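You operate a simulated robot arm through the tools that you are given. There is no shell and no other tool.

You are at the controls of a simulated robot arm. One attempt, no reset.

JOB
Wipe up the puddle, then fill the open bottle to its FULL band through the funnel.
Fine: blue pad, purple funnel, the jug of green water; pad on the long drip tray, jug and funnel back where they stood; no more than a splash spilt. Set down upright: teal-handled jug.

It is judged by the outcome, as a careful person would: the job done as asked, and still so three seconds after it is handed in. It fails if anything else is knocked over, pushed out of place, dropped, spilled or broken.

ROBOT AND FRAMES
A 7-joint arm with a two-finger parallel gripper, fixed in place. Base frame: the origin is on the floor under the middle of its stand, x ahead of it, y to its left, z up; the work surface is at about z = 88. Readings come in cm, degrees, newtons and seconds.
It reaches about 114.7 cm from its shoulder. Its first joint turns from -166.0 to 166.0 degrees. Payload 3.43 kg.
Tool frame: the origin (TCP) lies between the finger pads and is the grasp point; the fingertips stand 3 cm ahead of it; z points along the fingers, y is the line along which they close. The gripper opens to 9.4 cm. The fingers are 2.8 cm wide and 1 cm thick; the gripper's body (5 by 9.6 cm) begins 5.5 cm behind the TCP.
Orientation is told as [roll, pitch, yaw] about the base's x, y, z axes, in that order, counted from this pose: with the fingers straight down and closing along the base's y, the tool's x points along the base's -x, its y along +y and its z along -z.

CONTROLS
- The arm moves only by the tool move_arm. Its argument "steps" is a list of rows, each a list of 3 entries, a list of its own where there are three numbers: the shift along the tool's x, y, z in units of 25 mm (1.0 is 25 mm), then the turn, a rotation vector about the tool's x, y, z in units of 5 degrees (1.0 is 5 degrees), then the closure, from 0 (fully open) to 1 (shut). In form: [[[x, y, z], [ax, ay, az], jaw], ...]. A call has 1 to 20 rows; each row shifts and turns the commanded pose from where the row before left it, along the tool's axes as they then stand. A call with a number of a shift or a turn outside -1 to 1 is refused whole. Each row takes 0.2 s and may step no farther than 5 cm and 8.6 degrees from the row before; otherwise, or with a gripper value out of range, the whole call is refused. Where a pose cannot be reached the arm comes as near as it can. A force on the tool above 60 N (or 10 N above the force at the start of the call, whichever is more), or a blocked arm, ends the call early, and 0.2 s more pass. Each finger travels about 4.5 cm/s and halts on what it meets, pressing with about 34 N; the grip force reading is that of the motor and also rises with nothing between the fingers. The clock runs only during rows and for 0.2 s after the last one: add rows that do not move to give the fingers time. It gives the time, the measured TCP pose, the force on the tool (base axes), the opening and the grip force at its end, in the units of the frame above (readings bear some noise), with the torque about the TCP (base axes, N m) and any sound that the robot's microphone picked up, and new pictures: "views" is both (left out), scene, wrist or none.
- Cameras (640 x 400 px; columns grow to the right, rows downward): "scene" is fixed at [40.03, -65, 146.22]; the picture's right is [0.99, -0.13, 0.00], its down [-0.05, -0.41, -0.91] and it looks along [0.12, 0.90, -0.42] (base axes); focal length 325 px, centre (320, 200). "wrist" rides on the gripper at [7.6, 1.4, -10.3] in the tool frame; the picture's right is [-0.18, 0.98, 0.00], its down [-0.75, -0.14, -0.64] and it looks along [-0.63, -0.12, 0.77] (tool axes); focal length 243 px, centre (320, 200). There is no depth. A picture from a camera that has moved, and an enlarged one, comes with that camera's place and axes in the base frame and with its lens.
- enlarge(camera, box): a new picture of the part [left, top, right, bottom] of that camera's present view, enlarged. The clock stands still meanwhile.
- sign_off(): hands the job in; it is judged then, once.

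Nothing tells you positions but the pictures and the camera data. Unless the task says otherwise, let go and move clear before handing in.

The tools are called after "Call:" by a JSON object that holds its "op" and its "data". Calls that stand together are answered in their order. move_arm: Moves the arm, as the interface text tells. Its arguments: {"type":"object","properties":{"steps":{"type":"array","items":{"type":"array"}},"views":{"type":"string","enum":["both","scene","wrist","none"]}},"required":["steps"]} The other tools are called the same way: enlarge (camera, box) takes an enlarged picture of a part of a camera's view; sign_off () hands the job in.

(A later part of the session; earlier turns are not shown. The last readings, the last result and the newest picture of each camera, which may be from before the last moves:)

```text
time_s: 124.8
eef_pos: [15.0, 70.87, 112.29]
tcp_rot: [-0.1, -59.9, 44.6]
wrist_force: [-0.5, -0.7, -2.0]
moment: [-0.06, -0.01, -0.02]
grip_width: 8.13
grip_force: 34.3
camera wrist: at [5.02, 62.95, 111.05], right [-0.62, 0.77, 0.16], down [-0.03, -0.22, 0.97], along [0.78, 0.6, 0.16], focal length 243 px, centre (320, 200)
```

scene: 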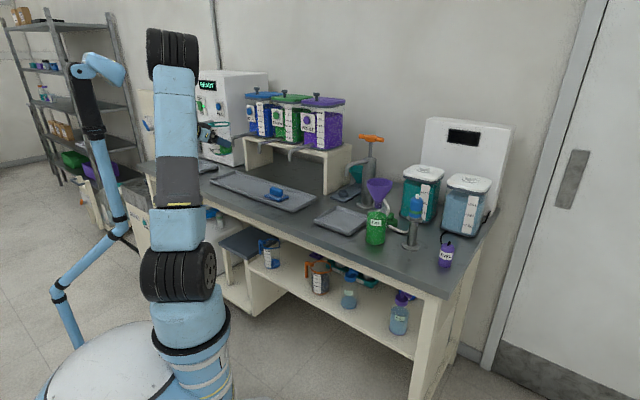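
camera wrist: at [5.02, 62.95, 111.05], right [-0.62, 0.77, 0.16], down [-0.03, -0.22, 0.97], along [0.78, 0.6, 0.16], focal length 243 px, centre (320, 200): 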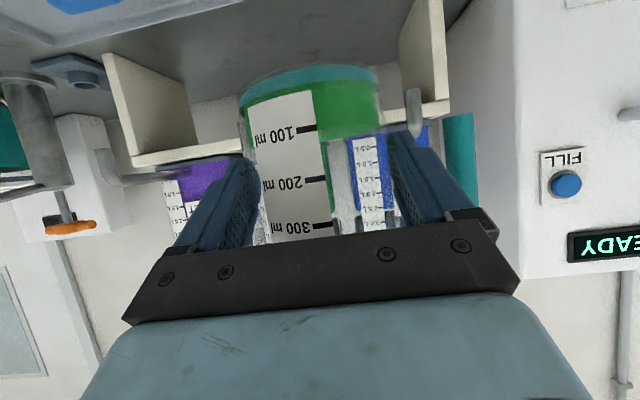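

I'm in front of the jug's original spot, level. I'll move in and down along the path I took out, stopping about 3 cm above the tray.

Call:
{"op": "move_arm", "data": {"steps": [[[0.18, 0, 0.35], [0, 0, 0], 0.8], [[0.36, 0, 0.69], [0, 0, 0], 0.8], [[0.36, 0, 0.69], [0, 0, 0], 0.8], [[0.36, 0, 0.69], [0, 0, 0], 0.8], [[0.36, 0, 0.69], [0, 0, 0], 0.8], [[0.36, 0, 0.69], [0, 0, 0], 0.8], [[0.36, 0, 0.69], [0, 0, 0], 0.8], [[0.36, 0, 0.69], [0, 0, 0], 0.8], [[0.36, 0, 0.69], [0, 0, 0], 0.8], [[0.18, 0, 0.36], [0, 0, 0], 0.8], [[0, 0, 0], [0, 0, 0], 0.8]], "views": "both"}}

Call:
{"op": "enlarge", "data": {"camera": "scene", "box": [190, 140, 270, 205]}}

```text
time_s: 127.2
eef_pos: [21.64, 77.62, 97.37]
tcp_rot: [-0.1, -59.8, 44.7]
wrist_force: [0.7, 0.2, -2.3]
moment: [-0.1, 0.0, -0.01]
grip_width: 8.12
grip_force: 33.5
camera wrist: at [11.6, 69.79, 96.15], right [-0.62, 0.77, 0.16], down [-0.03, -0.22, 0.97], along [0.78, 0.6, 0.16], focal length 243 px, centre (320, 200)
```

scene: 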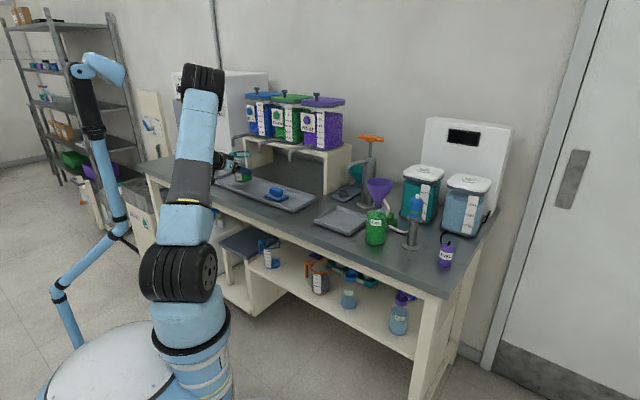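
wrist: 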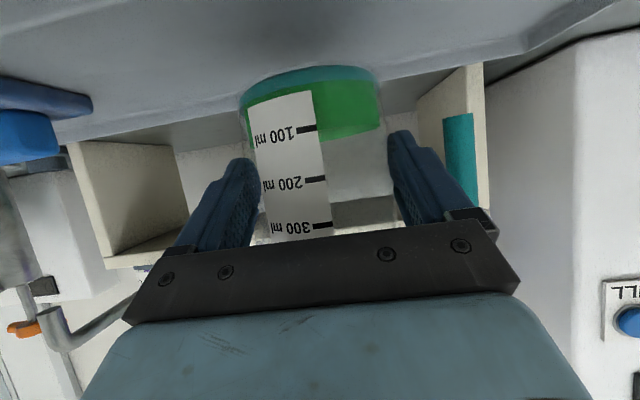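

```text
6.15 times, centred on (230, 172) of scene
camera zoom: at [40.03, -65.0, 146.22], right [0.99, -0.13, 0.0], down [-0.05, -0.41, -0.91], along [0.12, 0.9, -0.42], focal length 2002 px, centre (874, 369)
```

zoom: 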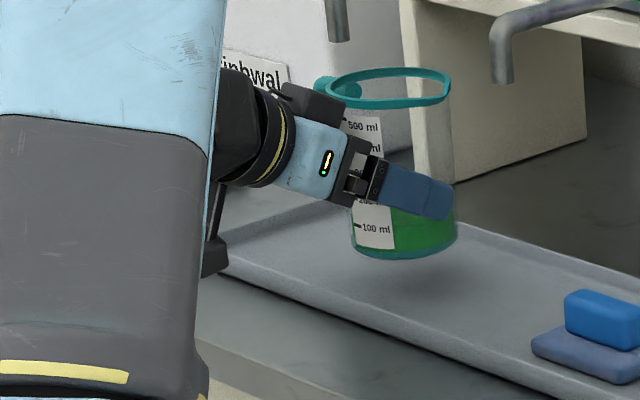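

Right over the original spot, pad and tray undisturbed. I'll lower gently onto the tray.

Call:
{"op": "move_arm", "data": {"steps": [[[0.17, 0, 0.1], [0, 0, 0], 0.8], [[0.17, 0, 0.1], [0, 0, 0], 0.8], [[0.17, 0, 0.1], [0, 0, 0], 0.8], [[0.17, 0, 0.1], [0, 0, 0], 0.8], [[0.17, 0, 0.1], [0, 0, 0], 0.8], [[0.1, 0, 0.058], [0, 0, 0], 0.8], [[0, 0, 0], [0, 0, 0], 0.8]], "views": "none"}}

```text
time_s: 128.8
eef_pos: [21.8, 77.62, 94.74]
tcp_rot: [-0.1, -59.8, 44.5]
wrist_force: [-0.7, -0.2, -0.9]
moment: [-0.08, 0.0, -0.02]
grip_width: 8.09
grip_force: 34.2
```

Call:
{"op": "move_arm", "data": {"steps": [[[0.05, 0, 0.029], [0, 0, 0], 0.8], [[0, 0, 0], [0, 0, 0], 0.8]], "views": "none"}}

Call:
{"op": "move_arm", "data": {"steps": [[[0.05, 0, 0.029], [0, 0, 0], 0.8], [[0, 0, 0], [0, 0, 0], 0.8]], "views": "both"}}

Call:
{"op": "enlarge", "data": {"camera": "scene", "box": [190, 140, 270, 205]}}

```text
time_s: 129.4
eef_pos: [21.83, 77.59, 94.55]
tcp_rot: [-0.2, -59.8, 44.6]
wrist_force: [0.1, 0.3, -2.1]
moment: [-0.05, 0.01, -0.02]
grip_width: 8.11
grip_force: 33.7
```

```text
time_s: 130.0
eef_pos: [21.82, 77.62, 94.37]
tcp_rot: [-0.1, -59.9, 44.6]
wrist_force: [0.2, 0.1, -1.5]
moment: [-0.08, 0.01, 0.01]
grip_width: 8.11
grip_force: 33.7
camera wrist: at [11.72, 69.79, 93.19], right [-0.62, 0.77, 0.16], down [-0.03, -0.22, 0.97], along [0.78, 0.6, 0.16], focal length 243 px, centre (320, 200)
```

scene: 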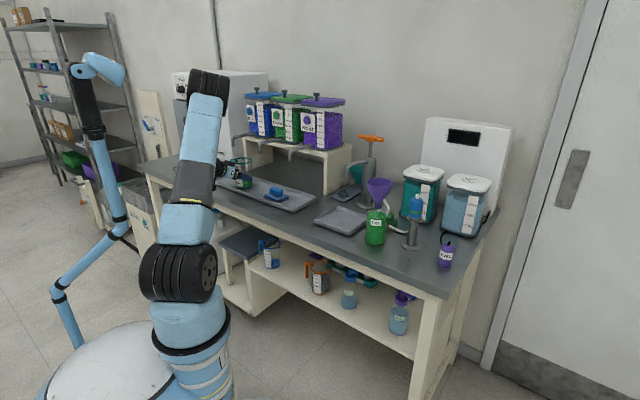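
wrist: 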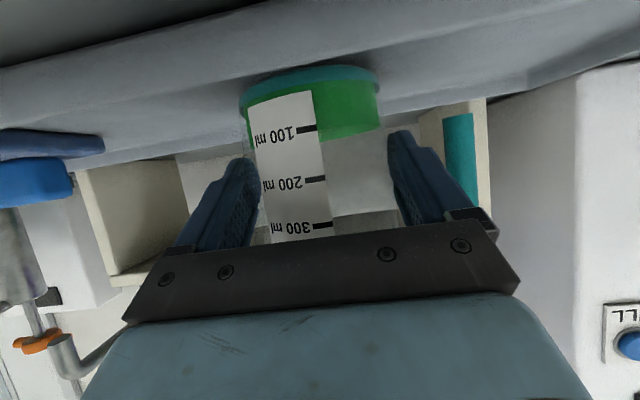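

```text
6.15 times, centred on (230, 172) of scene
camera zoom: at [40.03, -65.0, 146.22], right [0.99, -0.13, 0.0], down [-0.05, -0.41, -0.91], along [0.12, 0.9, -0.42], focal length 2002 px, centre (874, 369)
```

zoom: 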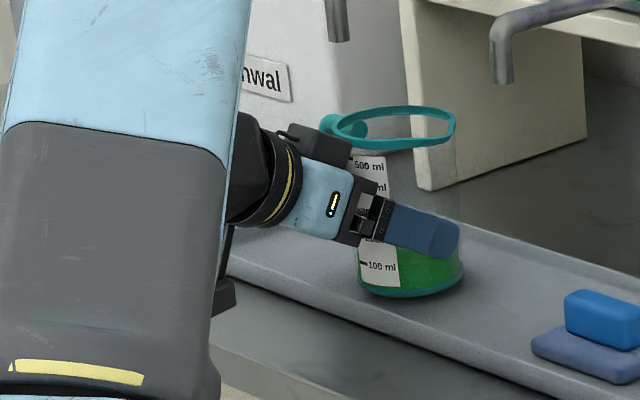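

Call:
{"op": "move_arm", "data": {"steps": [[[0.05, 0, 0.029], [0, 0, 0], 0.8], [[0.03, 0, 0.017], [0, 0, 0], 0.8], [[0, 0, 0], [0, 0, 0], 0.8]], "views": "none"}}

Call:
{"op": "move_arm", "data": {"steps": [[[0.03, 0, 0.017], [0, 0, 0], 0.8], [[0, 0, 0], [0, 0, 0], 0.8]], "views": "none"}}

```text
time_s: 130.8
eef_pos: [21.77, 77.59, 94.24]
tcp_rot: [-0.2, -59.9, 44.6]
wrist_force: [0.4, -0.5, -1.5]
moment: [-0.04, 0.0, -0.02]
grip_width: 8.09
grip_force: 34.1
```

```text
time_s: 131.4
eef_pos: [21.8, 77.73, 94.13]
tcp_rot: [-0.1, -59.9, 44.6]
wrist_force: [0.6, 0.2, -0.5]
moment: [0.05, 0.0, -0.02]
grip_width: 8.13
grip_force: 34.4
```

Call:
{"op": "move_arm", "data": {"steps": [[[0.03, 0, 0.017], [0, 0, 0], 0.8], [[0, 0, 0], [0, 0, 0], 0.8]], "views": "none"}}

```text
time_s: 132.0
eef_pos: [21.82, 77.69, 93.91]
tcp_rot: [-0.1, -60.2, 44.5]
wrist_force: [-0.2, 1.0, 10.0]
moment: [0.51, 0.09, -0.01]
grip_width: 8.11
grip_force: 33.8
```

Firm contact. I'll back off a hair and open slowly.

Call:
{"op": "move_arm", "data": {"steps": [[[-0.03, 0, -0.017], [0, 0, 0], 0.8], [[0, 0, 0], [0, 0, 0], 0.12], [[0, 0, 0], [0, 0, 0], 0.08], [[0, 0, 0], [0, 0, 0], 0.04], [[0, 0, 0], [0, 0, 0], 0.0], [[0, 0, 0], [0, 0, 0], 0.0], [[0, 0, 0], [0, 0, 0], 0.0]], "views": "both"}}

Call:
{"op": "enlarge", "data": {"camera": "scene", "box": [190, 140, 270, 205]}}

Call:
{"op": "enlarge", "data": {"camera": "wrist", "box": [160, 40, 480, 240]}}

```text
time_s: 133.6
eef_pos: [21.75, 77.6, 94.05]
tcp_rot: [-0.2, -59.8, 44.6]
wrist_force: [-0.9, 0.5, 0.1]
moment: [0.0, 0.01, 0.01]
grip_width: 9.41
grip_force: 0.0
camera wrist: at [11.68, 69.8, 92.76], right [-0.62, 0.77, 0.16], down [-0.03, -0.22, 0.97], along [0.78, 0.6, 0.16], focal length 243 px, centre (320, 200)
```

scene: 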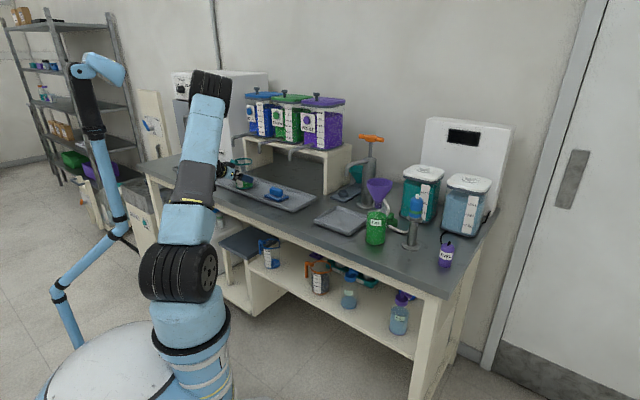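
wrist: 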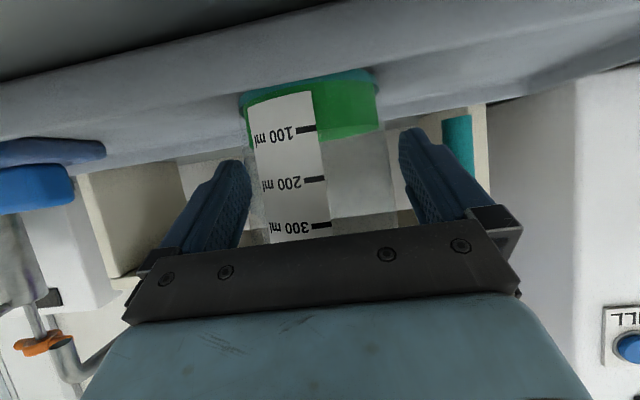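

```text
6.15 times, centred on (230, 172) of scene
camera zoom: at [40.03, -65.0, 146.22], right [0.99, -0.13, 0.0], down [-0.05, -0.41, -0.91], along [0.12, 0.9, -0.42], focal length 2002 px, centre (874, 369)
```

zoom: 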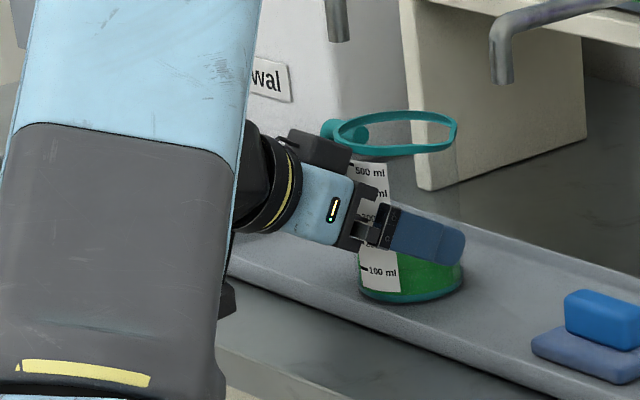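

```text
2.00 times, centred on (320, 140) of wrist
camera zoom: at [11.68, 69.8, 92.76], right [-0.62, 0.77, 0.16], down [-0.03, -0.22, 0.97], along [0.78, 0.6, 0.16], focal length 485 px, centre (320, 320)
```

zoom: 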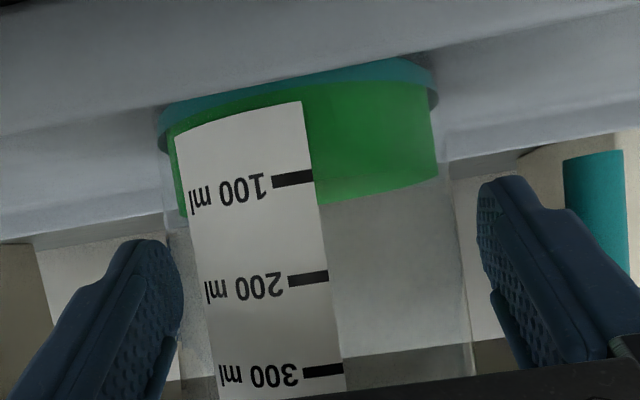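

The jug stands upright back on its spot, with clearance on both fingers. I'll withdraw straight back along the approach line.

Call:
{"op": "move_arm", "data": {"steps": [[[0, 0, -0.3], [0, 0, 0], 0], [[0, 0, -0.5], [0, 0, 0], 0], [[0, 0, -0.7], [0, 0, 0], 0], [[0, 0, -0.8], [0, 0, 0], 0], [[0, 0, -0.8], [0, 0, 0], 0], [[0, 0, -0.9], [0, 0, 0], 0], [[0, 0, -0.9], [0, 0, 0], 0], [[-0.5, 0, -0.5], [0, 0, 0], 0], [[-0.8, 0, -0.46], [0, 0, 0], 0], [[-0.8, 0, -0.46], [0, 0, 0], 0], [[-0.8, 0, -0.46], [0, 0, 0], 0], [[0, 0, 0], [0, 0, 0], 0]], "views": "both"}}

Call:
{"op": "enlarge", "data": {"camera": "scene", "box": [200, 140, 300, 215]}}

```text
time_s: 136.2
eef_pos: [13.71, 69.91, 108.84]
tcp_rot: [-0.2, -59.9, 44.7]
wrist_force: [0.4, -0.4, 0.1]
moment: [-0.04, 0.01, -0.02]
grip_width: 9.39
grip_force: 0.0
camera wrist: at [3.71, 62.09, 107.71], right [-0.62, 0.77, 0.16], down [-0.03, -0.22, 0.97], along [0.78, 0.6, 0.16], focal length 243 px, centre (320, 200)
```

scene: 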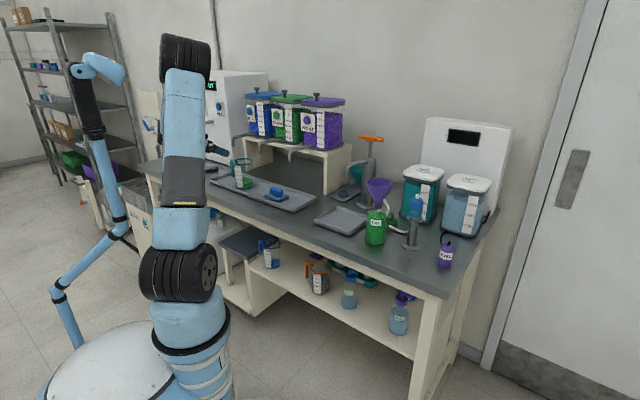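
wrist: 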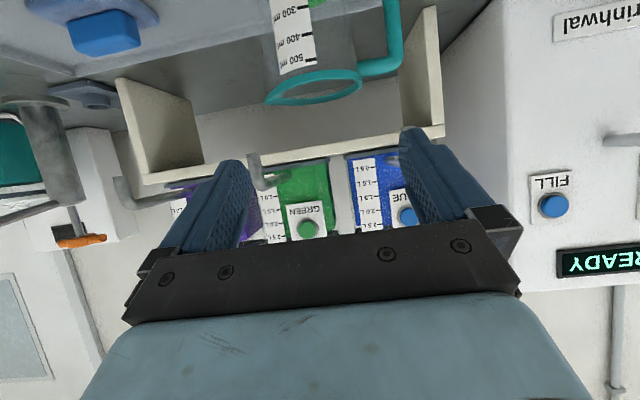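

```text
5.33 times, centred on (250, 178) of scene
camera zoom: at [40.03, -65.0, 146.22], right [0.99, -0.13, 0.0], down [-0.05, -0.41, -0.91], along [0.12, 0.9, -0.42], focal length 1736 px, centre (693, 320)
```

zoom: 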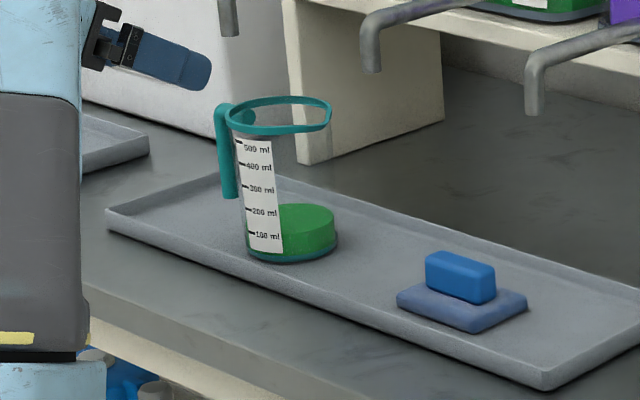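

The jug is back as it was. Next I'll bring the gripper back to pointing down and travel to above the funnel.

Call:
{"op": "move_arm", "data": {"steps": [[[-0.5, 0, -0.3], [0, 1, 0], 0], [[-0.5, 0, -0.3], [0, 1, 0], 0], [[-0.5, 0, -0.4], [0, 1, 0], 0], [[-0.4, 0, -0.4], [0, 1, 0], 0], [[-0.2, 0, -0.5], [0, 1, 0], 0], [[0, 0, -0.5], [0, 1, 0], 0], [[0, 0, 0], [0, 1, 0], 0], [[0, 0, 0], [0, 1, 0], 0], [[0, 0, 0], [0, 1, 0], 0], [[0, 0, 0], [0, 1, 0], 0], [[0, 0, 0], [0, 1, 0], 0], [[0, 0, 0], [0, 1, 0], 0], [[0, -0.5, 0], [0, 0, 0], 0], [[0, -1, 0], [0, 0, 0], 0], [[0, -1, 0], [0, 0, 0], 0], [[0, -1, 0], [0, 0, 0], 0], [[0, -1, 0], [0, 0, 0], 0], [[0, -1, 0], [0, 0, 0], 0], [[0, -1, 0], [0, 0, 0], 0], [[0, -1, 0], [0, 0, 0], 0]], "views": "both"}}

```text
time_s: 140.4
eef_pos: [26.45, 56.03, 117.09]
tcp_rot: [0.0, 0.2, 44.5]
wrist_force: [0.1, 0.6, -0.4]
moment: [-0.03, 0.02, 0.01]
grip_width: 9.39
grip_force: 0.0
camera wrist: at [20.07, 51.75, 127.54], right [-0.56, 0.83, 0.0], down [0.64, 0.43, 0.64], along [0.53, 0.36, -0.77], focal length 243 px, centre (320, 200)
```

scene: 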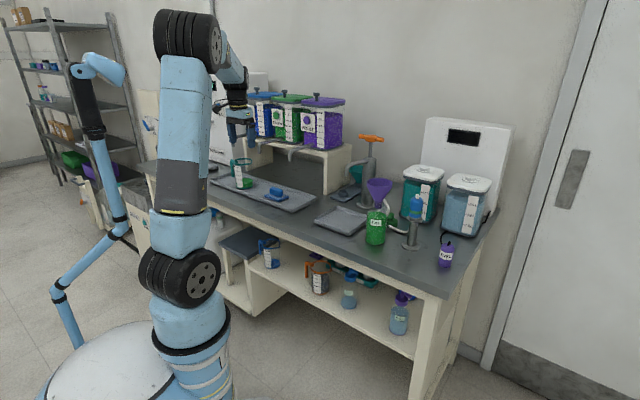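
wrist: 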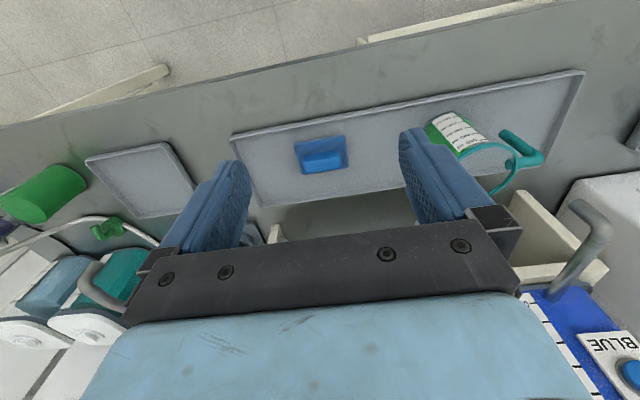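

Call:
{"op": "move_arm", "data": {"steps": [[[0, -0.6, -0.3], [0, 0, 0], 0], [[0, -1, -0.3], [0, 0, 0], 0], [[0, -1, -0.2], [0, 0, 0], 0], [[0, -1, 0], [0, 0, 0], 0], [[0, -1, 0], [0, 0, 0], 0], [[0, -1, 0], [0, 0, 0], 0], [[0, -1, 0], [0, 0, 0], 0], [[0, -1, 0], [0, 0, 0], 0], [[0, -1, 0], [0, 0, 0], 0], [[0, -1, 0], [0, 0, 0], 0], [[0, -1, 0], [0, 0, 0], 0], [[0, -1, 0], [0, 0, 0], 0], [[0, -1, 0], [0, 0, 0], 0], [[0, -1, 0], [0, 0, 0], 0], [[0, -1, 0], [0, 0, 0], 0], [[0, -1, 0], [0, 0, 0], 0], [[0, -1, 0], [0, 0, 0], 0], [[0, -1, 0], [0, 0, 0], 0], [[0, -1, 0], [0, 0, 0], 0], [[0, -1, 0], [0, 0, 0], 0]], "views": "none"}}

Call:
{"op": "move_arm", "data": {"steps": [[[-0.4, -0.8, 0], [0, 0, 0], 0], [[-0.8, -0.4, 0], [0, 0, 0], 0], [[-0.9, 0, 0], [0, 0, 0], 0], [[-0.9, 0, 0], [0, 0, 0], 0], [[-0.7, 0, 0], [0, 0, 0], 0], [[0, 0, 0], [0, 0, 0], 0]], "views": "both"}}

Call:
{"op": "enlarge", "data": {"camera": "wrist", "box": [200, 60, 440, 240]}}

Call:
{"op": "enlarge", "data": {"camera": "scene", "box": [340, 150, 420, 250]}}

```text
time_s: 144.6
eef_pos: [60.65, 21.0, 119.09]
tcp_rot: [-0.1, 0.2, 44.5]
wrist_force: [-0.4, 0.8, -0.2]
moment: [-0.04, 0.01, 0.03]
grip_width: 9.44
grip_force: 0.1
```

```text
time_s: 146.0
eef_pos: [69.32, 25.38, 119.05]
tcp_rot: [-0.2, 0.0, 44.4]
wrist_force: [0.5, 0.2, -1.0]
moment: [-0.01, -0.03, 0.01]
grip_width: 9.41
grip_force: 0.0
camera wrist: at [62.94, 21.02, 129.54], right [-0.56, 0.83, 0.0], down [0.64, 0.43, 0.64], along [0.53, 0.36, -0.77], focal length 243 px, centre (320, 200)
```

scene: 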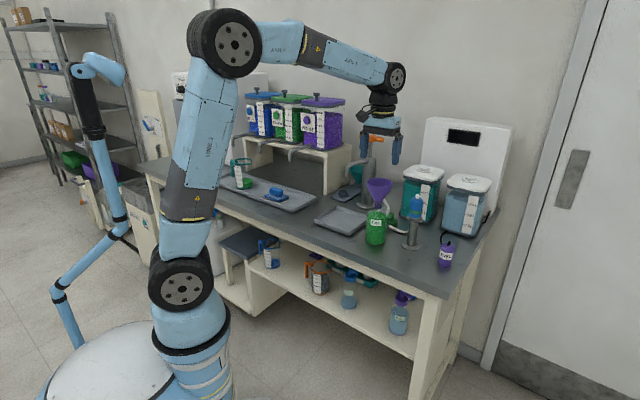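
wrist: 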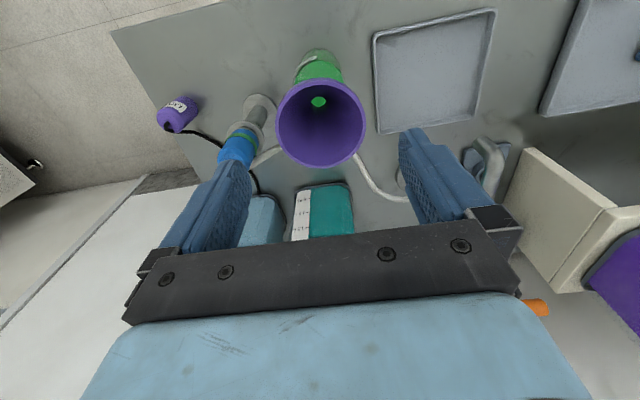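

```text
2.22 times, centred on (320, 150) of wrist
camera zoom: at [62.94, 21.02, 129.54], right [-0.56, 0.83, 0.0], down [0.64, 0.43, 0.64], along [0.53, 0.36, -0.77], focal length 539 px, centre (320, 311)
```

zoom: 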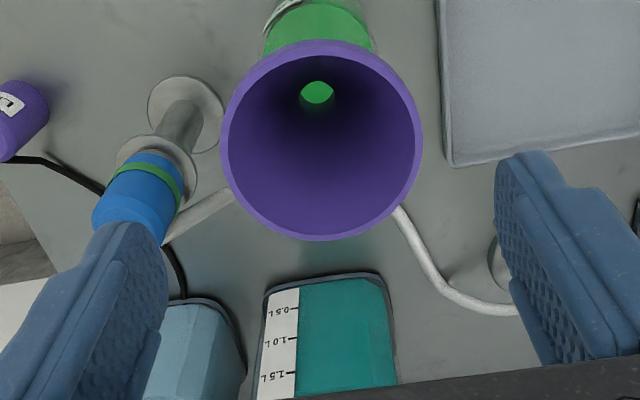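

```text
4.00 times, centred on (380, 200) of scene
camera zoom: at [40.03, -65.0, 146.22], right [0.99, -0.13, 0.0], down [-0.05, -0.41, -0.91], along [0.12, 0.9, -0.42], focal length 1302 px, centre (80, 200)
```

zoom: 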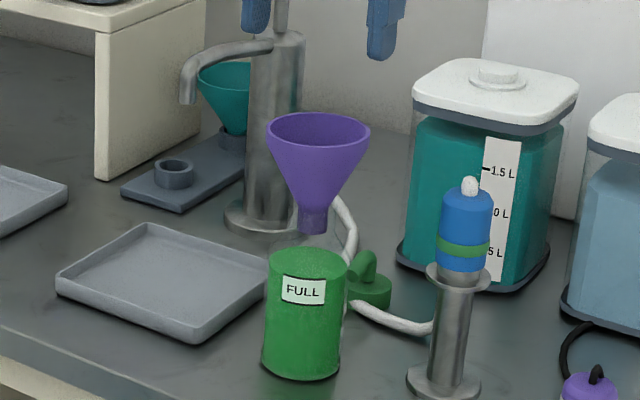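

The funnel is upright and empty. I'll centre over it and descend until the tips are just above the rim.

Call:
{"op": "move_arm", "data": {"steps": [[[-0.38, -0.02, 0], [0, 0, 0], 0], [[0, 0, 0.7], [0, 0, 0], 0], [[0, 0, 0.8], [0, 0, 0], 0], [[0, 0, 0.8], [0, 0, 0], 0], [[0, 0, 0.4], [0, 0, 0], 0], [[0, 0, 0], [0, 0, 0], 0]], "views": "wrist"}}

Call:
{"op": "enlarge", "data": {"camera": "wrist", "box": [200, 60, 440, 240]}}

```text
time_s: 147.4
eef_pos: [70.0, 25.84, 112.46]
tcp_rot: [-0.2, 0.2, 44.5]
wrist_force: [-0.1, 0.2, 0.1]
moment: [0.0, -0.03, -0.04]
grip_width: 9.41
grip_force: 0.0
camera wrist: at [63.61, 21.53, 122.95], right [-0.56, 0.83, 0.0], down [0.64, 0.43, 0.64], along [0.53, 0.36, -0.77], focal length 243 px, centre (320, 200)
```

wrist: 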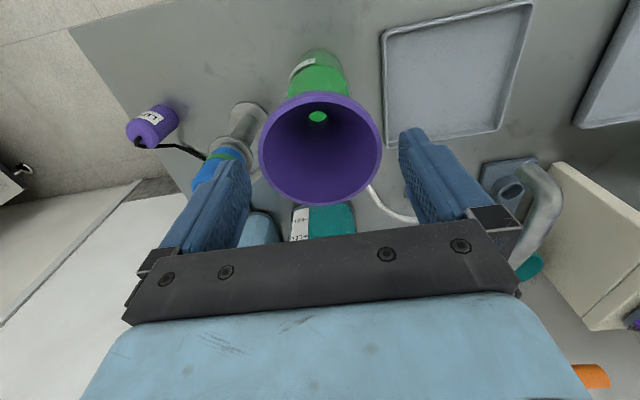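

```text
2.22 times, centred on (320, 150) of wrist
camera zoom: at [63.61, 21.53, 122.95], right [-0.56, 0.83, 0.0], down [0.64, 0.43, 0.64], along [0.53, 0.36, -0.77], focal length 539 px, centre (320, 311)
```

zoom: 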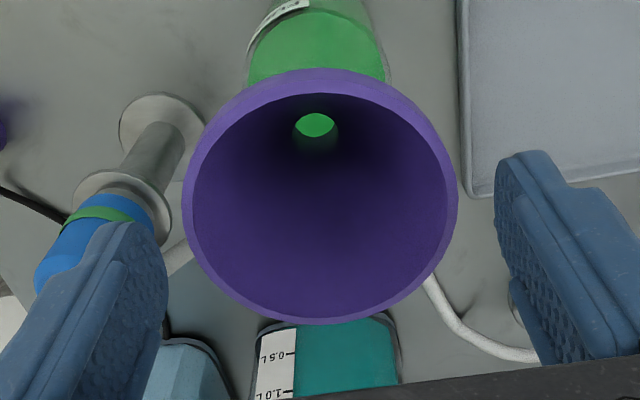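

Centred within a millimetre. I'll lower around the rim and close.

Call:
{"op": "move_arm", "data": {"steps": [[[0, 0, 0.6], [0, 0, 0], 0], [[0, 0, 0.6], [0, 0, 0], 0], [[0, 0, 0.5], [0, 0, 0], 0], [[0, 0, 0.36], [0, 0, 0], 0], [[0, 0, 0], [0, 0, 0], 0], [[0, 0, 0], [0, 0, 0], 0.04], [[0, 0, 0], [0, 0, 0], 0.07], [[0, 0, 0], [0, 0, 0], 0.1], [[0, 0, 0], [0, 0, 0], 0.2], [[0, 0, 0], [0, 0, 0], 0.4], [[0, 0, 0], [0, 0, 0], 0.4]], "views": "both"}}

Call:
{"op": "enlarge", "data": {"camera": "scene", "box": [350, 165, 410, 245]}}

```text
time_s: 149.8
eef_pos: [70.07, 25.84, 107.37]
tcp_rot: [-0.1, 0.1, 44.5]
wrist_force: [-0.4, 0.4, 0.0]
moment: [0.03, 0.02, -0.02]
grip_width: 8.46
grip_force: 34.0
camera wrist: at [63.64, 21.47, 117.86], right [-0.56, 0.83, 0.0], down [0.64, 0.43, 0.64], along [0.53, 0.36, -0.77], focal length 243 px, centre (320, 200)
```

scene: 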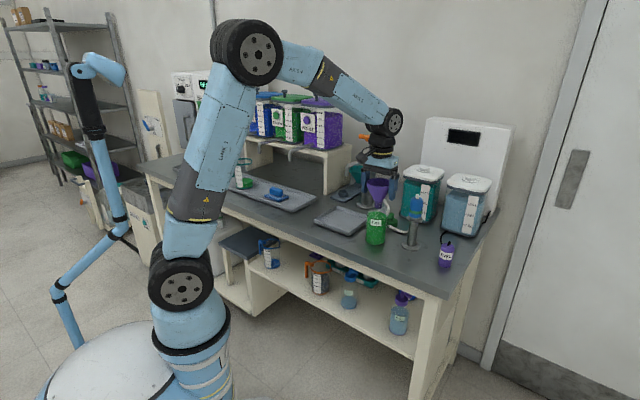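
wrist: 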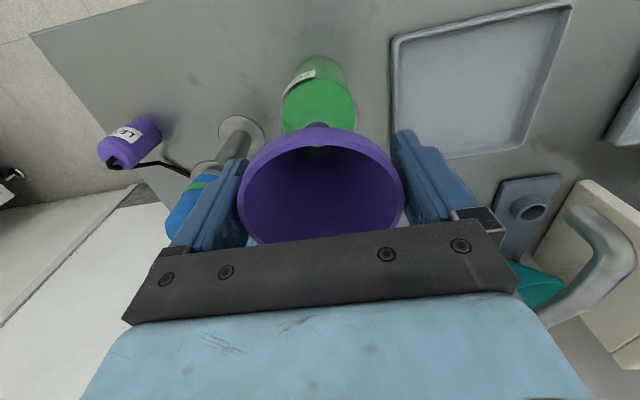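

```text
5.00 times, centred on (380, 205) of scene
camera zoom: at [40.03, -65.0, 146.22], right [0.99, -0.13, 0.0], down [-0.05, -0.41, -0.91], along [0.12, 0.9, -0.42], focal length 1627 px, centre (20, 175)
```

zoom: 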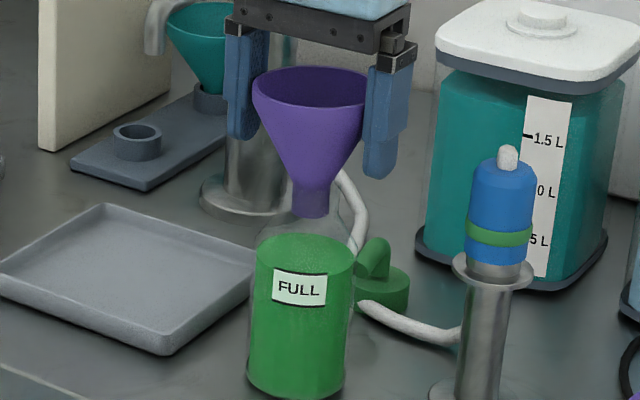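

The funnel is gripped again (8.46 cm). I'll lift it straight out of the bottle.

Call:
{"op": "move_arm", "data": {"steps": [[[0, 0, -0.15], [0, 0, 0], 0.4], [[0, 0, -0.3], [0, 0, 0], 0.4], [[0, 0, -0.4], [0, 0, 0], 0.4], [[0, 0, -0.5], [0, 0, 0], 0.4], [[0, 0, -0.6], [0, 0, 0], 0.4], [[0, 0, -0.6], [0, 0, 0], 0.4], [[0, 0, 0], [0, 0, 0], 0.4]], "views": "both"}}

Call:
{"op": "enlarge", "data": {"camera": "scene", "box": [350, 150, 410, 250]}}

Call:
{"op": "enlarge", "data": {"camera": "wrist", "box": [200, 20, 440, 240]}}

```text
time_s: 151.4
eef_pos: [70.21, 26.14, 113.52]
tcp_rot: [-0.1, 0.1, 44.6]
wrist_force: [0.2, -0.5, -1.1]
moment: [-0.03, 0.0, 0.0]
grip_width: 8.46
grip_force: 34.0
camera wrist: at [63.76, 21.69, 123.99], right [-0.56, 0.83, 0.0], down [0.64, 0.43, 0.64], along [0.53, 0.36, -0.77], focal length 243 px, centre (320, 200)
```

scene: 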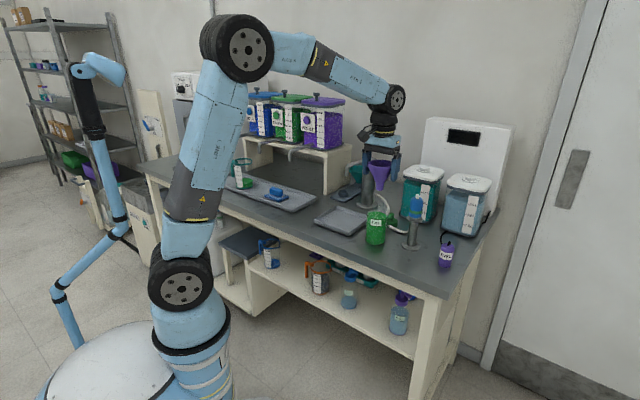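
wrist: 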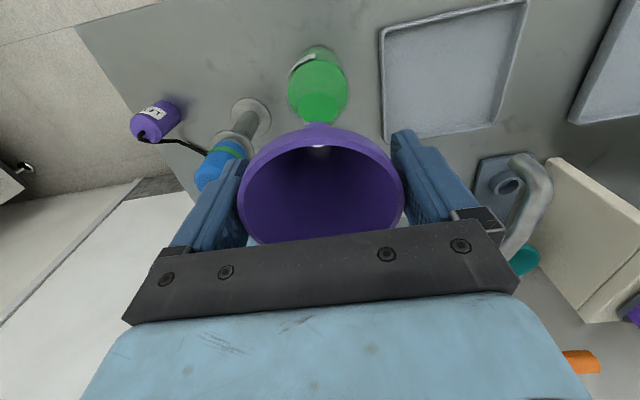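

```text
4.00 times, centred on (380, 200) of scene
camera zoom: at [40.03, -65.0, 146.22], right [0.99, -0.13, 0.0], down [-0.05, -0.41, -0.91], along [0.12, 0.9, -0.42], focal length 1302 px, centre (80, 200)
```

zoom: 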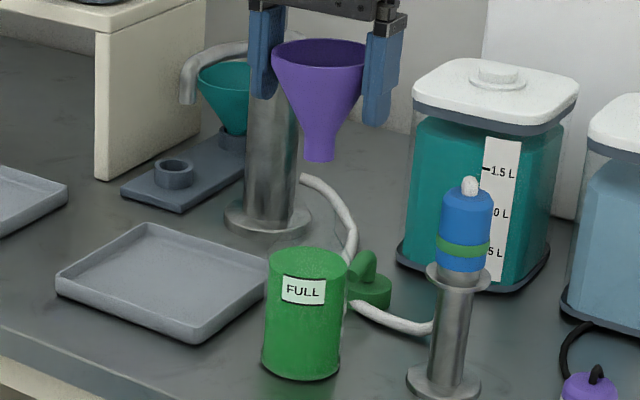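

```text
1.82 times, centred on (320, 130) of wrist
camera zoom: at [63.76, 21.69, 123.99], right [-0.56, 0.83, 0.0], down [0.64, 0.43, 0.64], along [0.53, 0.36, -0.77], focal length 441 px, centre (320, 327)
```

zoom: 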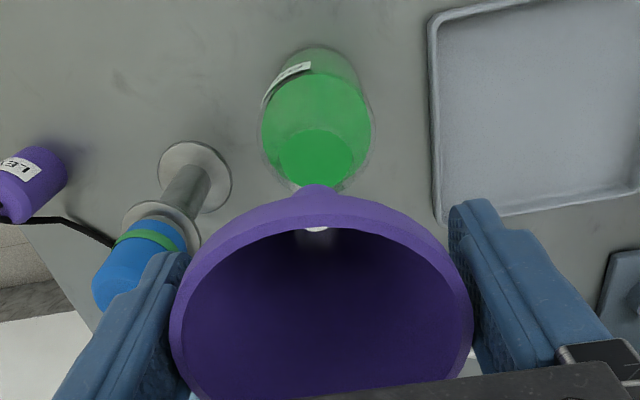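

The funnel is out and the bottle undisturbed. I'll retrace the path: forward a little, left along the front, then back to the holder.

Call:
{"op": "move_arm", "data": {"steps": [[[0.4, 0, -0.1], [0, 0, 0], 0.4], [[0.56, 0.3, -0.1], [0, 0, 0], 0.4], [[0, 0.7, 0], [0, 0, 0], 0.4], [[0, 0.9, 0], [0, 0, 0], 0.4], [[0, 0.9, 0], [0, 0, 0], 0.4], [[0, 0.9, 0], [0, 0, 0], 0.4], [[0, 0.9, 0], [0, 0, 0], 0.4], [[0, 0.9, 0], [0, 0, 0], 0.4], [[0, 0.9, 0], [0, 0, 0], 0.4], [[0, 0.9, 0], [0, 0, 0], 0.4], [[0, 0.9, 0], [0, 0, 0], 0.4], [[0, 0.9, 0], [0, 0, 0], 0.4], [[0, 0.9, 0], [0, 0, 0], 0.4], [[0, 0.8, 0], [0, 0, 0], 0.4], [[0, 0.3, 0], [0, 0, 0], 0.4], [[0, 0, 0], [0, 0, 0], 0.4]], "views": "both"}}

```text
time_s: 154.8
eef_pos: [48.95, 44.13, 114.03]
tcp_rot: [-0.1, 0.1, 44.5]
wrist_force: [-0.2, 0.1, -0.2]
moment: [-0.03, -0.01, 0.01]
grip_width: 8.45
grip_force: 33.8
camera wrist: at [42.61, 39.72, 124.5], right [-0.56, 0.83, 0.0], down [0.64, 0.43, 0.64], along [0.53, 0.36, -0.77], focal length 243 px, centre (320, 200)
```

scene: 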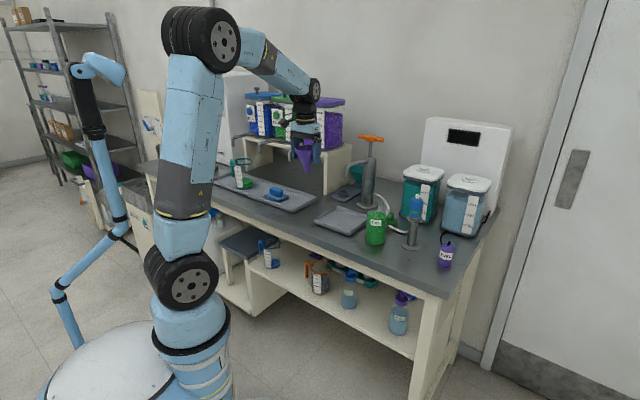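
wrist: 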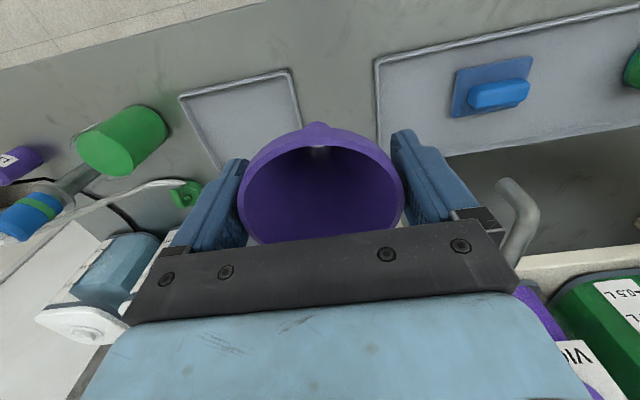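

Call:
{"op": "move_arm", "data": {"steps": [[[-0.4, 0, 0], [0, 0, 0], 0.4], [[-0.8, 0, 0], [0, 0, 0], 0.4], [[-0.9, 0, 0], [0, 0, 0], 0.4], [[-0.9, 0, 0], [0, 0, 0], 0.4], [[-0.9, 0, 0], [0, 0, 0], 0.4], [[-0.9, 0, 0], [0, 0, 0], 0.4], [[-0.9, 0, 0], [0, 0, 0], 0.4], [[-0.9, 0, 0], [0, 0, 0], 0.4], [[-0.9, 0, 0], [0, 0, 0], 0.4], [[-0.9, 0, 0], [0, 0, 0], 0.4], [[-0.9, 0, 0], [0, 0, 0], 0.4], [[-0.5, 0, 0.3], [0, 0, 0], 0.4], [[0, 0, 0.7], [0, 0, 0], 0.4], [[0, 0, 0.8], [0, 0, 0], 0.4], [[0, 0, 0.8], [0, 0, 0], 0.4], [[0, 0, 0.8], [0, 0, 0], 0.4], [[0, 0, 0.8], [0, 0, 0], 0.4], [[0, 0, 0.6], [0, 0, 0], 0.4], [[0, 0, 0.4], [0, 0, 0], 0.4], [[0, 0, 0], [0, 0, 0], 0.4]], "views": "both"}}

Call:
{"op": "enlarge", "data": {"camera": "wrist", "box": [240, 30, 400, 150]}}

Call:
{"op": "enlarge", "data": {"camera": "scene", "box": [320, 140, 400, 200]}}

```text
time_s: 159.0
eef_pos: [66.4, 61.14, 100.96]
tcp_rot: [-0.1, 0.2, 44.5]
wrist_force: [-0.2, -0.1, -0.3]
moment: [0.03, -0.02, 0.02]
grip_width: 8.45
grip_force: 33.8
camera wrist: at [59.97, 56.88, 111.35], right [-0.56, 0.83, 0.0], down [0.64, 0.43, 0.64], along [0.53, 0.36, -0.77], focal length 243 px, centre (320, 200)
```

scene: 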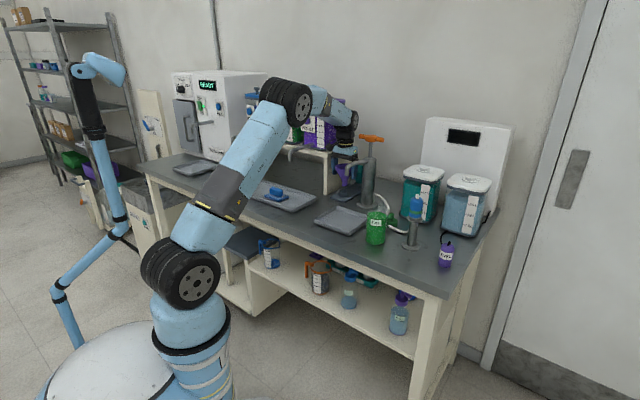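
wrist: 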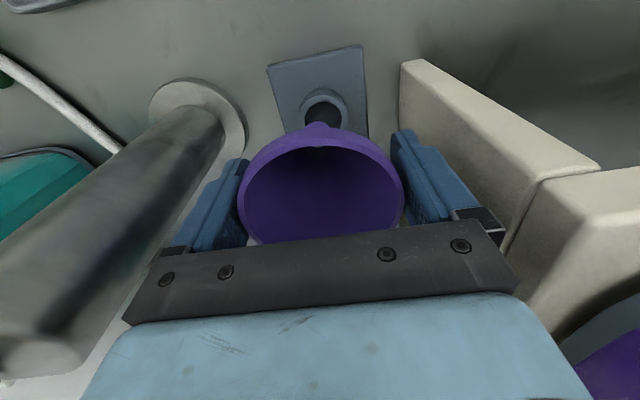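

```text
3.33 times, centred on (320, 90) of wrist
camera zoom: at [59.97, 56.88, 111.35], right [-0.56, 0.83, 0.0], down [0.64, 0.43, 0.64], along [0.53, 0.36, -0.77], focal length 809 px, centre (320, 567)
```

zoom: 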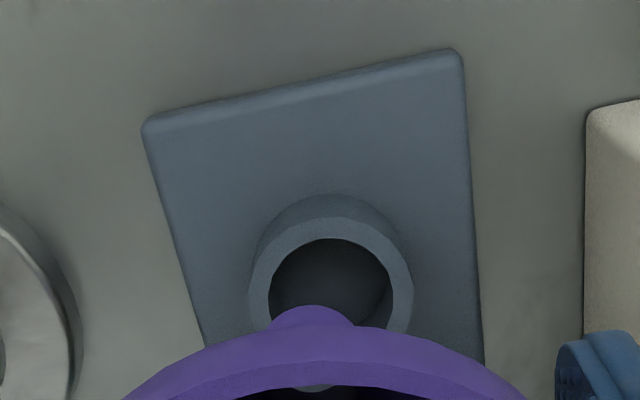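

```text
6.67 times, centred on (360, 170) of scene
camera zoom: at [40.03, -65.0, 146.22], right [0.99, -0.13, 0.0], down [-0.05, -0.41, -0.91], along [0.12, 0.9, -0.42], focal length 2169 px, centre (53, 400)
```

zoom: 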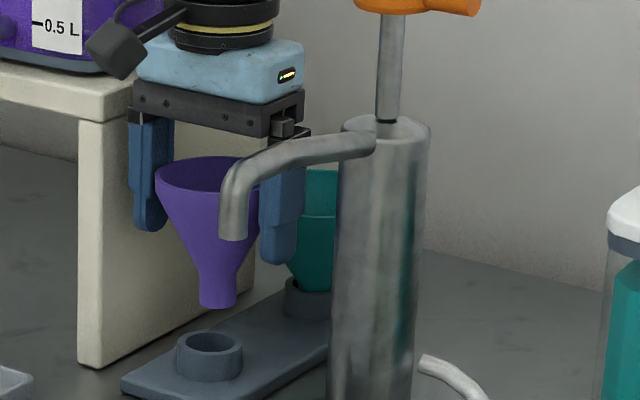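

The stem is tilted about 2.6° to the right in the grip, and I'm about 1–2 mm off laterally. I'll correct both before inserting.

Call:
{"op": "move_arm", "data": {"steps": [[[-0.09, 0.045, 0], [-0.25, 0, 0], 0.4], [[0, 0, 0], [-0.25, 0, 0], 0.4], [[0, 0, 0], [0, 0, 0], 0.4], [[0, 0, 0], [0, 0, 0], 0.4]], "views": "both"}}

Call:
{"op": "enlarge", "data": {"camera": "wrist", "box": [240, 30, 400, 150]}}

Call:
{"op": "enlarge", "data": {"camera": "scene", "box": [320, 140, 400, 200]}}

```text
time_s: 160.0
eef_pos: [66.38, 61.43, 101.01]
tcp_rot: [2.6, 0.1, 44.5]
wrist_force: [0.3, 0.2, -1.5]
moment: [0.02, 0.0, -0.01]
grip_width: 8.46
grip_force: 34.6
camera wrist: at [60.34, 56.78, 111.53], right [-0.56, 0.83, 0.04], down [0.66, 0.41, 0.63], along [0.51, 0.38, -0.77], focal length 243 px, centre (320, 200)
```

scene: 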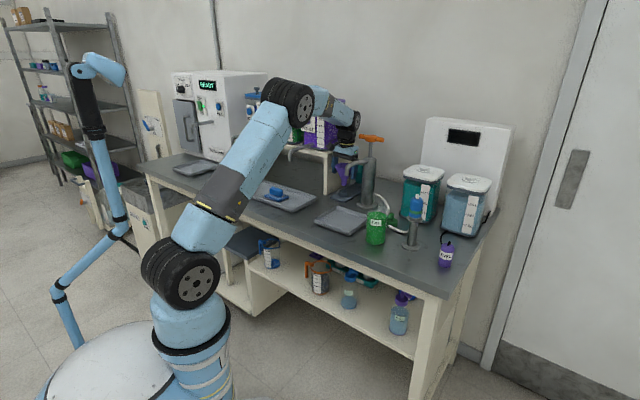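
wrist: 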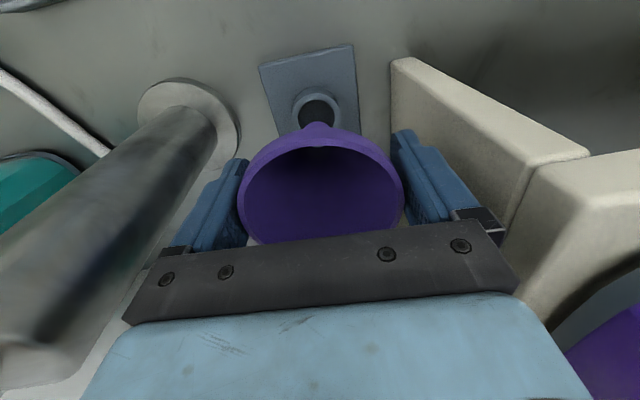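

```text
3.33 times, centred on (320, 90) of wrist
camera zoom: at [60.34, 56.78, 111.53], right [-0.56, 0.83, 0.04], down [0.66, 0.41, 0.63], along [0.51, 0.38, -0.77], focal length 809 px, centre (320, 567)
```

zoom: 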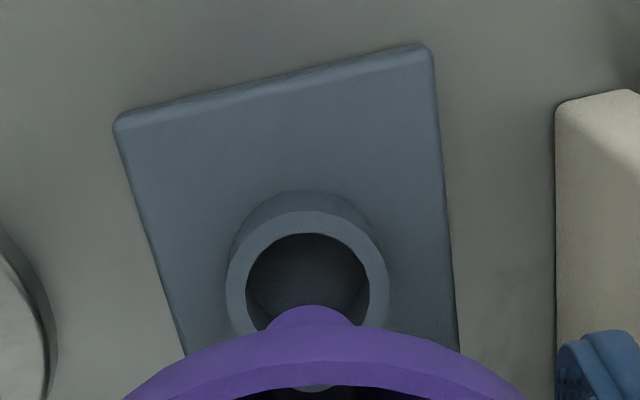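

```text
6.67 times, centred on (360, 170) of scene
camera zoom: at [40.03, -65.0, 146.22], right [0.99, -0.13, 0.0], down [-0.05, -0.41, -0.91], along [0.12, 0.9, -0.42], focal length 2169 px, centre (53, 400)
```

zoom: 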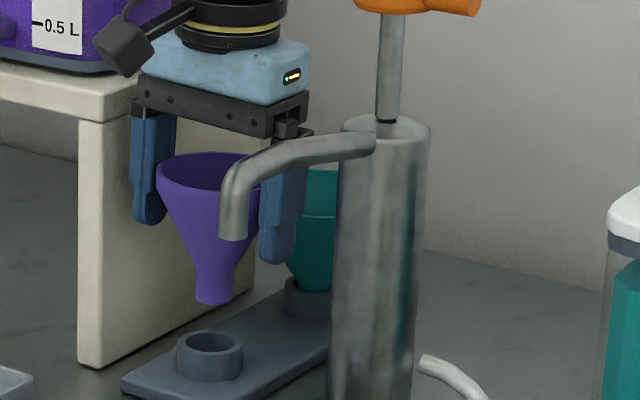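

Laterally aligned now; it needs about 2 mm toward the front. I'll adjust and lower to just above the collar.

Call:
{"op": "move_arm", "data": {"steps": [[[0.08, 0, 0], [0, 0, 0], 0.4], [[0, -0.018, 0.4], [0, 0, 0], 0.4], [[0, -0.018, 0.4], [0, 0, 0], 0.4], [[0, -0.013, 0.3], [0, 0, 0], 0.4], [[0, 0, 0], [0, 0, 0], 0.4], [[0, 0, 0], [0, 0, 0], 0.4]], "views": "both"}}

Call:
{"op": "enlarge", "data": {"camera": "wrist", "box": [240, 30, 400, 150]}}

Call:
{"op": "enlarge", "data": {"camera": "scene", "box": [320, 140, 400, 200]}}

```text
time_s: 161.4
eef_pos: [66.17, 61.39, 98.37]
tcp_rot: [2.4, 0.1, 44.5]
wrist_force: [-0.3, -0.4, 0.1]
moment: [-0.02, -0.01, 0.0]
grip_width: 8.46
grip_force: 33.6
camera wrist: at [60.03, 56.71, 108.78], right [-0.56, 0.83, 0.04], down [0.66, 0.41, 0.63], along [0.51, 0.38, -0.77], focal length 243 px, centre (320, 200)
```

scene: 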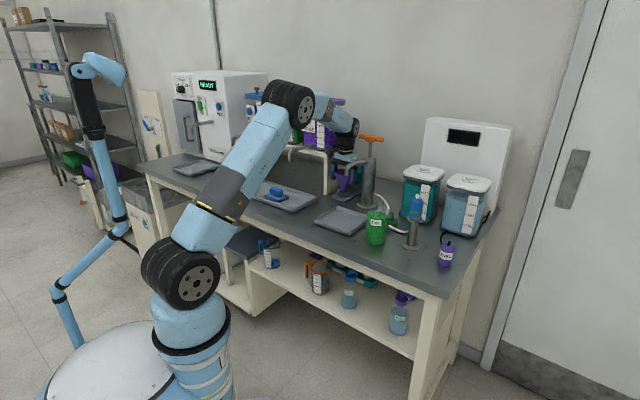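
wrist: 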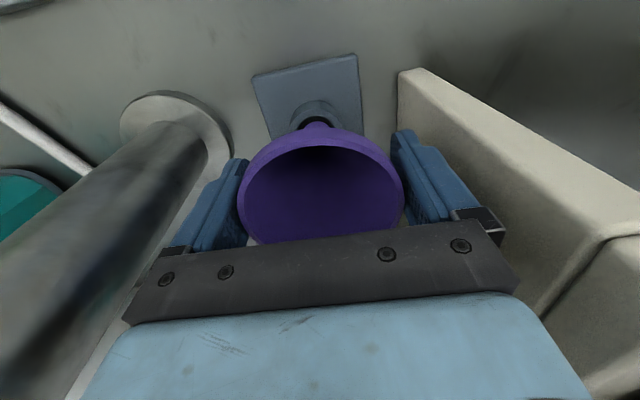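

```text
3.33 times, centred on (320, 90) of wrist
camera zoom: at [60.03, 56.71, 108.78], right [-0.56, 0.83, 0.04], down [0.66, 0.41, 0.63], along [0.51, 0.38, -0.77], focal length 809 px, centre (320, 567)
```

zoom: 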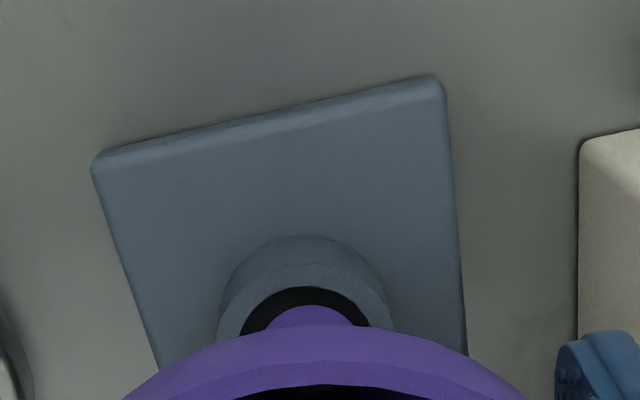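

```text
6.67 times, centred on (360, 170) of scene
camera zoom: at [40.03, -65.0, 146.22], right [0.99, -0.13, 0.0], down [-0.05, -0.41, -0.91], along [0.12, 0.9, -0.42], focal length 2169 px, centre (53, 400)
```

zoom: 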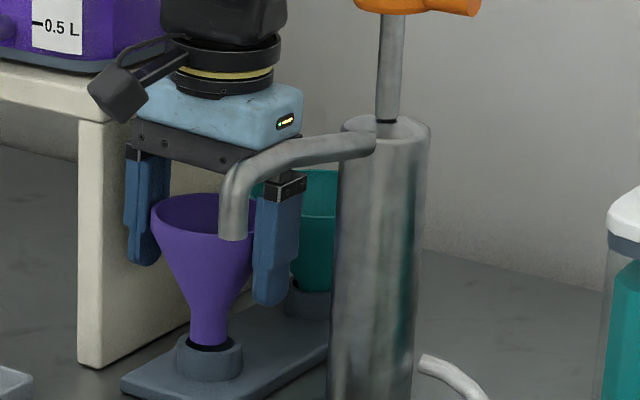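

The stem is centred over the collar in both views. I'll lower it into the seat.

Call:
{"op": "move_arm", "data": {"steps": [[[0, -0.011, 0.25], [0, 0, 0], 0.4], [[0, -0.011, 0.25], [0, 0, 0], 0.4], [[0, -0.009, 0.2], [0, 0, 0], 0.4], [[0, -0.004, 0.1], [0, 0, 0], 0.4], [[0, 0, 0], [0, 0, 0], 0.4]], "views": "none"}}

```text
time_s: 162.6
eef_pos: [66.25, 61.22, 96.36]
tcp_rot: [2.4, 0.2, 44.6]
wrist_force: [0.8, -0.1, -1.1]
moment: [-0.02, 0.01, 0.0]
grip_width: 8.46
grip_force: 33.2
```

Call:
{"op": "move_arm", "data": {"steps": [[[0, -0.003, 0.06], [0, 0, 0], 0.4], [[0, -0.002, 0.05], [0, 0, 0], 0.4], [[0, 0, 0], [0, 0, 0], 0.4]], "views": "both"}}

Call:
{"op": "enlarge", "data": {"camera": "scene", "box": [320, 140, 400, 200]}}

Call:
{"op": "enlarge", "data": {"camera": "wrist", "box": [240, 30, 400, 150]}}

```text
time_s: 163.4
eef_pos: [66.3, 61.25, 96.04]
tcp_rot: [2.5, 0.1, 44.5]
wrist_force: [-1.0, 0.6, 9.5]
moment: [0.06, -0.05, -0.01]
grip_width: 8.48
grip_force: 34.3
camera wrist: at [60.13, 56.65, 106.57], right [-0.56, 0.83, 0.04], down [0.66, 0.41, 0.63], along [0.51, 0.38, -0.77], focal length 243 px, centre (320, 200)
```

scene: 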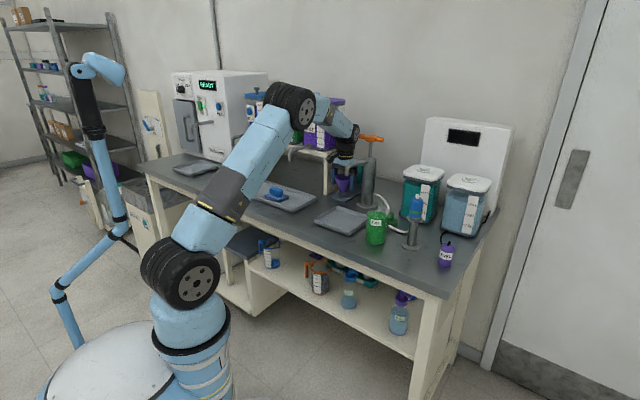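
wrist: 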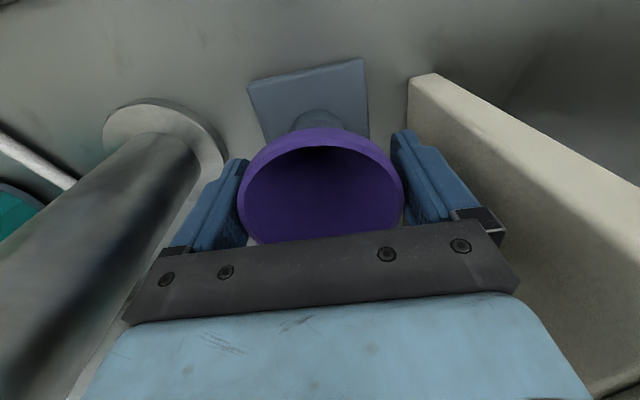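

```text
6.67 times, centred on (360, 170) of scene
camera zoom: at [40.03, -65.0, 146.22], right [0.99, -0.13, 0.0], down [-0.05, -0.41, -0.91], along [0.12, 0.9, -0.42], focal length 2169 px, centre (53, 400)
```

zoom: 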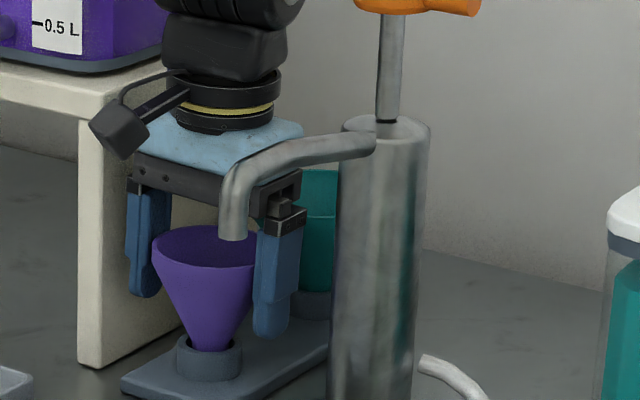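

```text
3.33 times, centred on (320, 90) of wrist
camera zoom: at [60.13, 56.65, 106.57], right [-0.56, 0.83, 0.04], down [0.66, 0.41, 0.63], along [0.51, 0.38, -0.77], focal length 809 px, centre (320, 567)
```

zoom: 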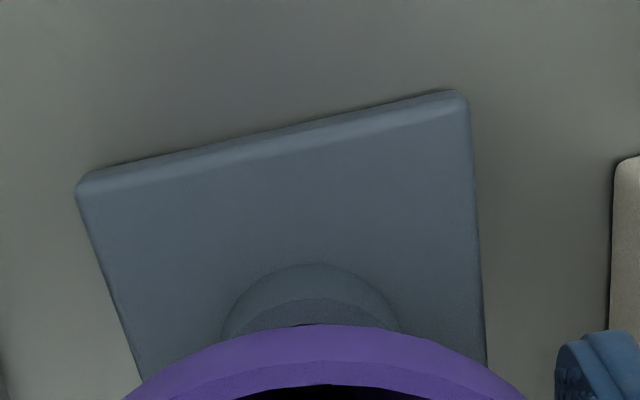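

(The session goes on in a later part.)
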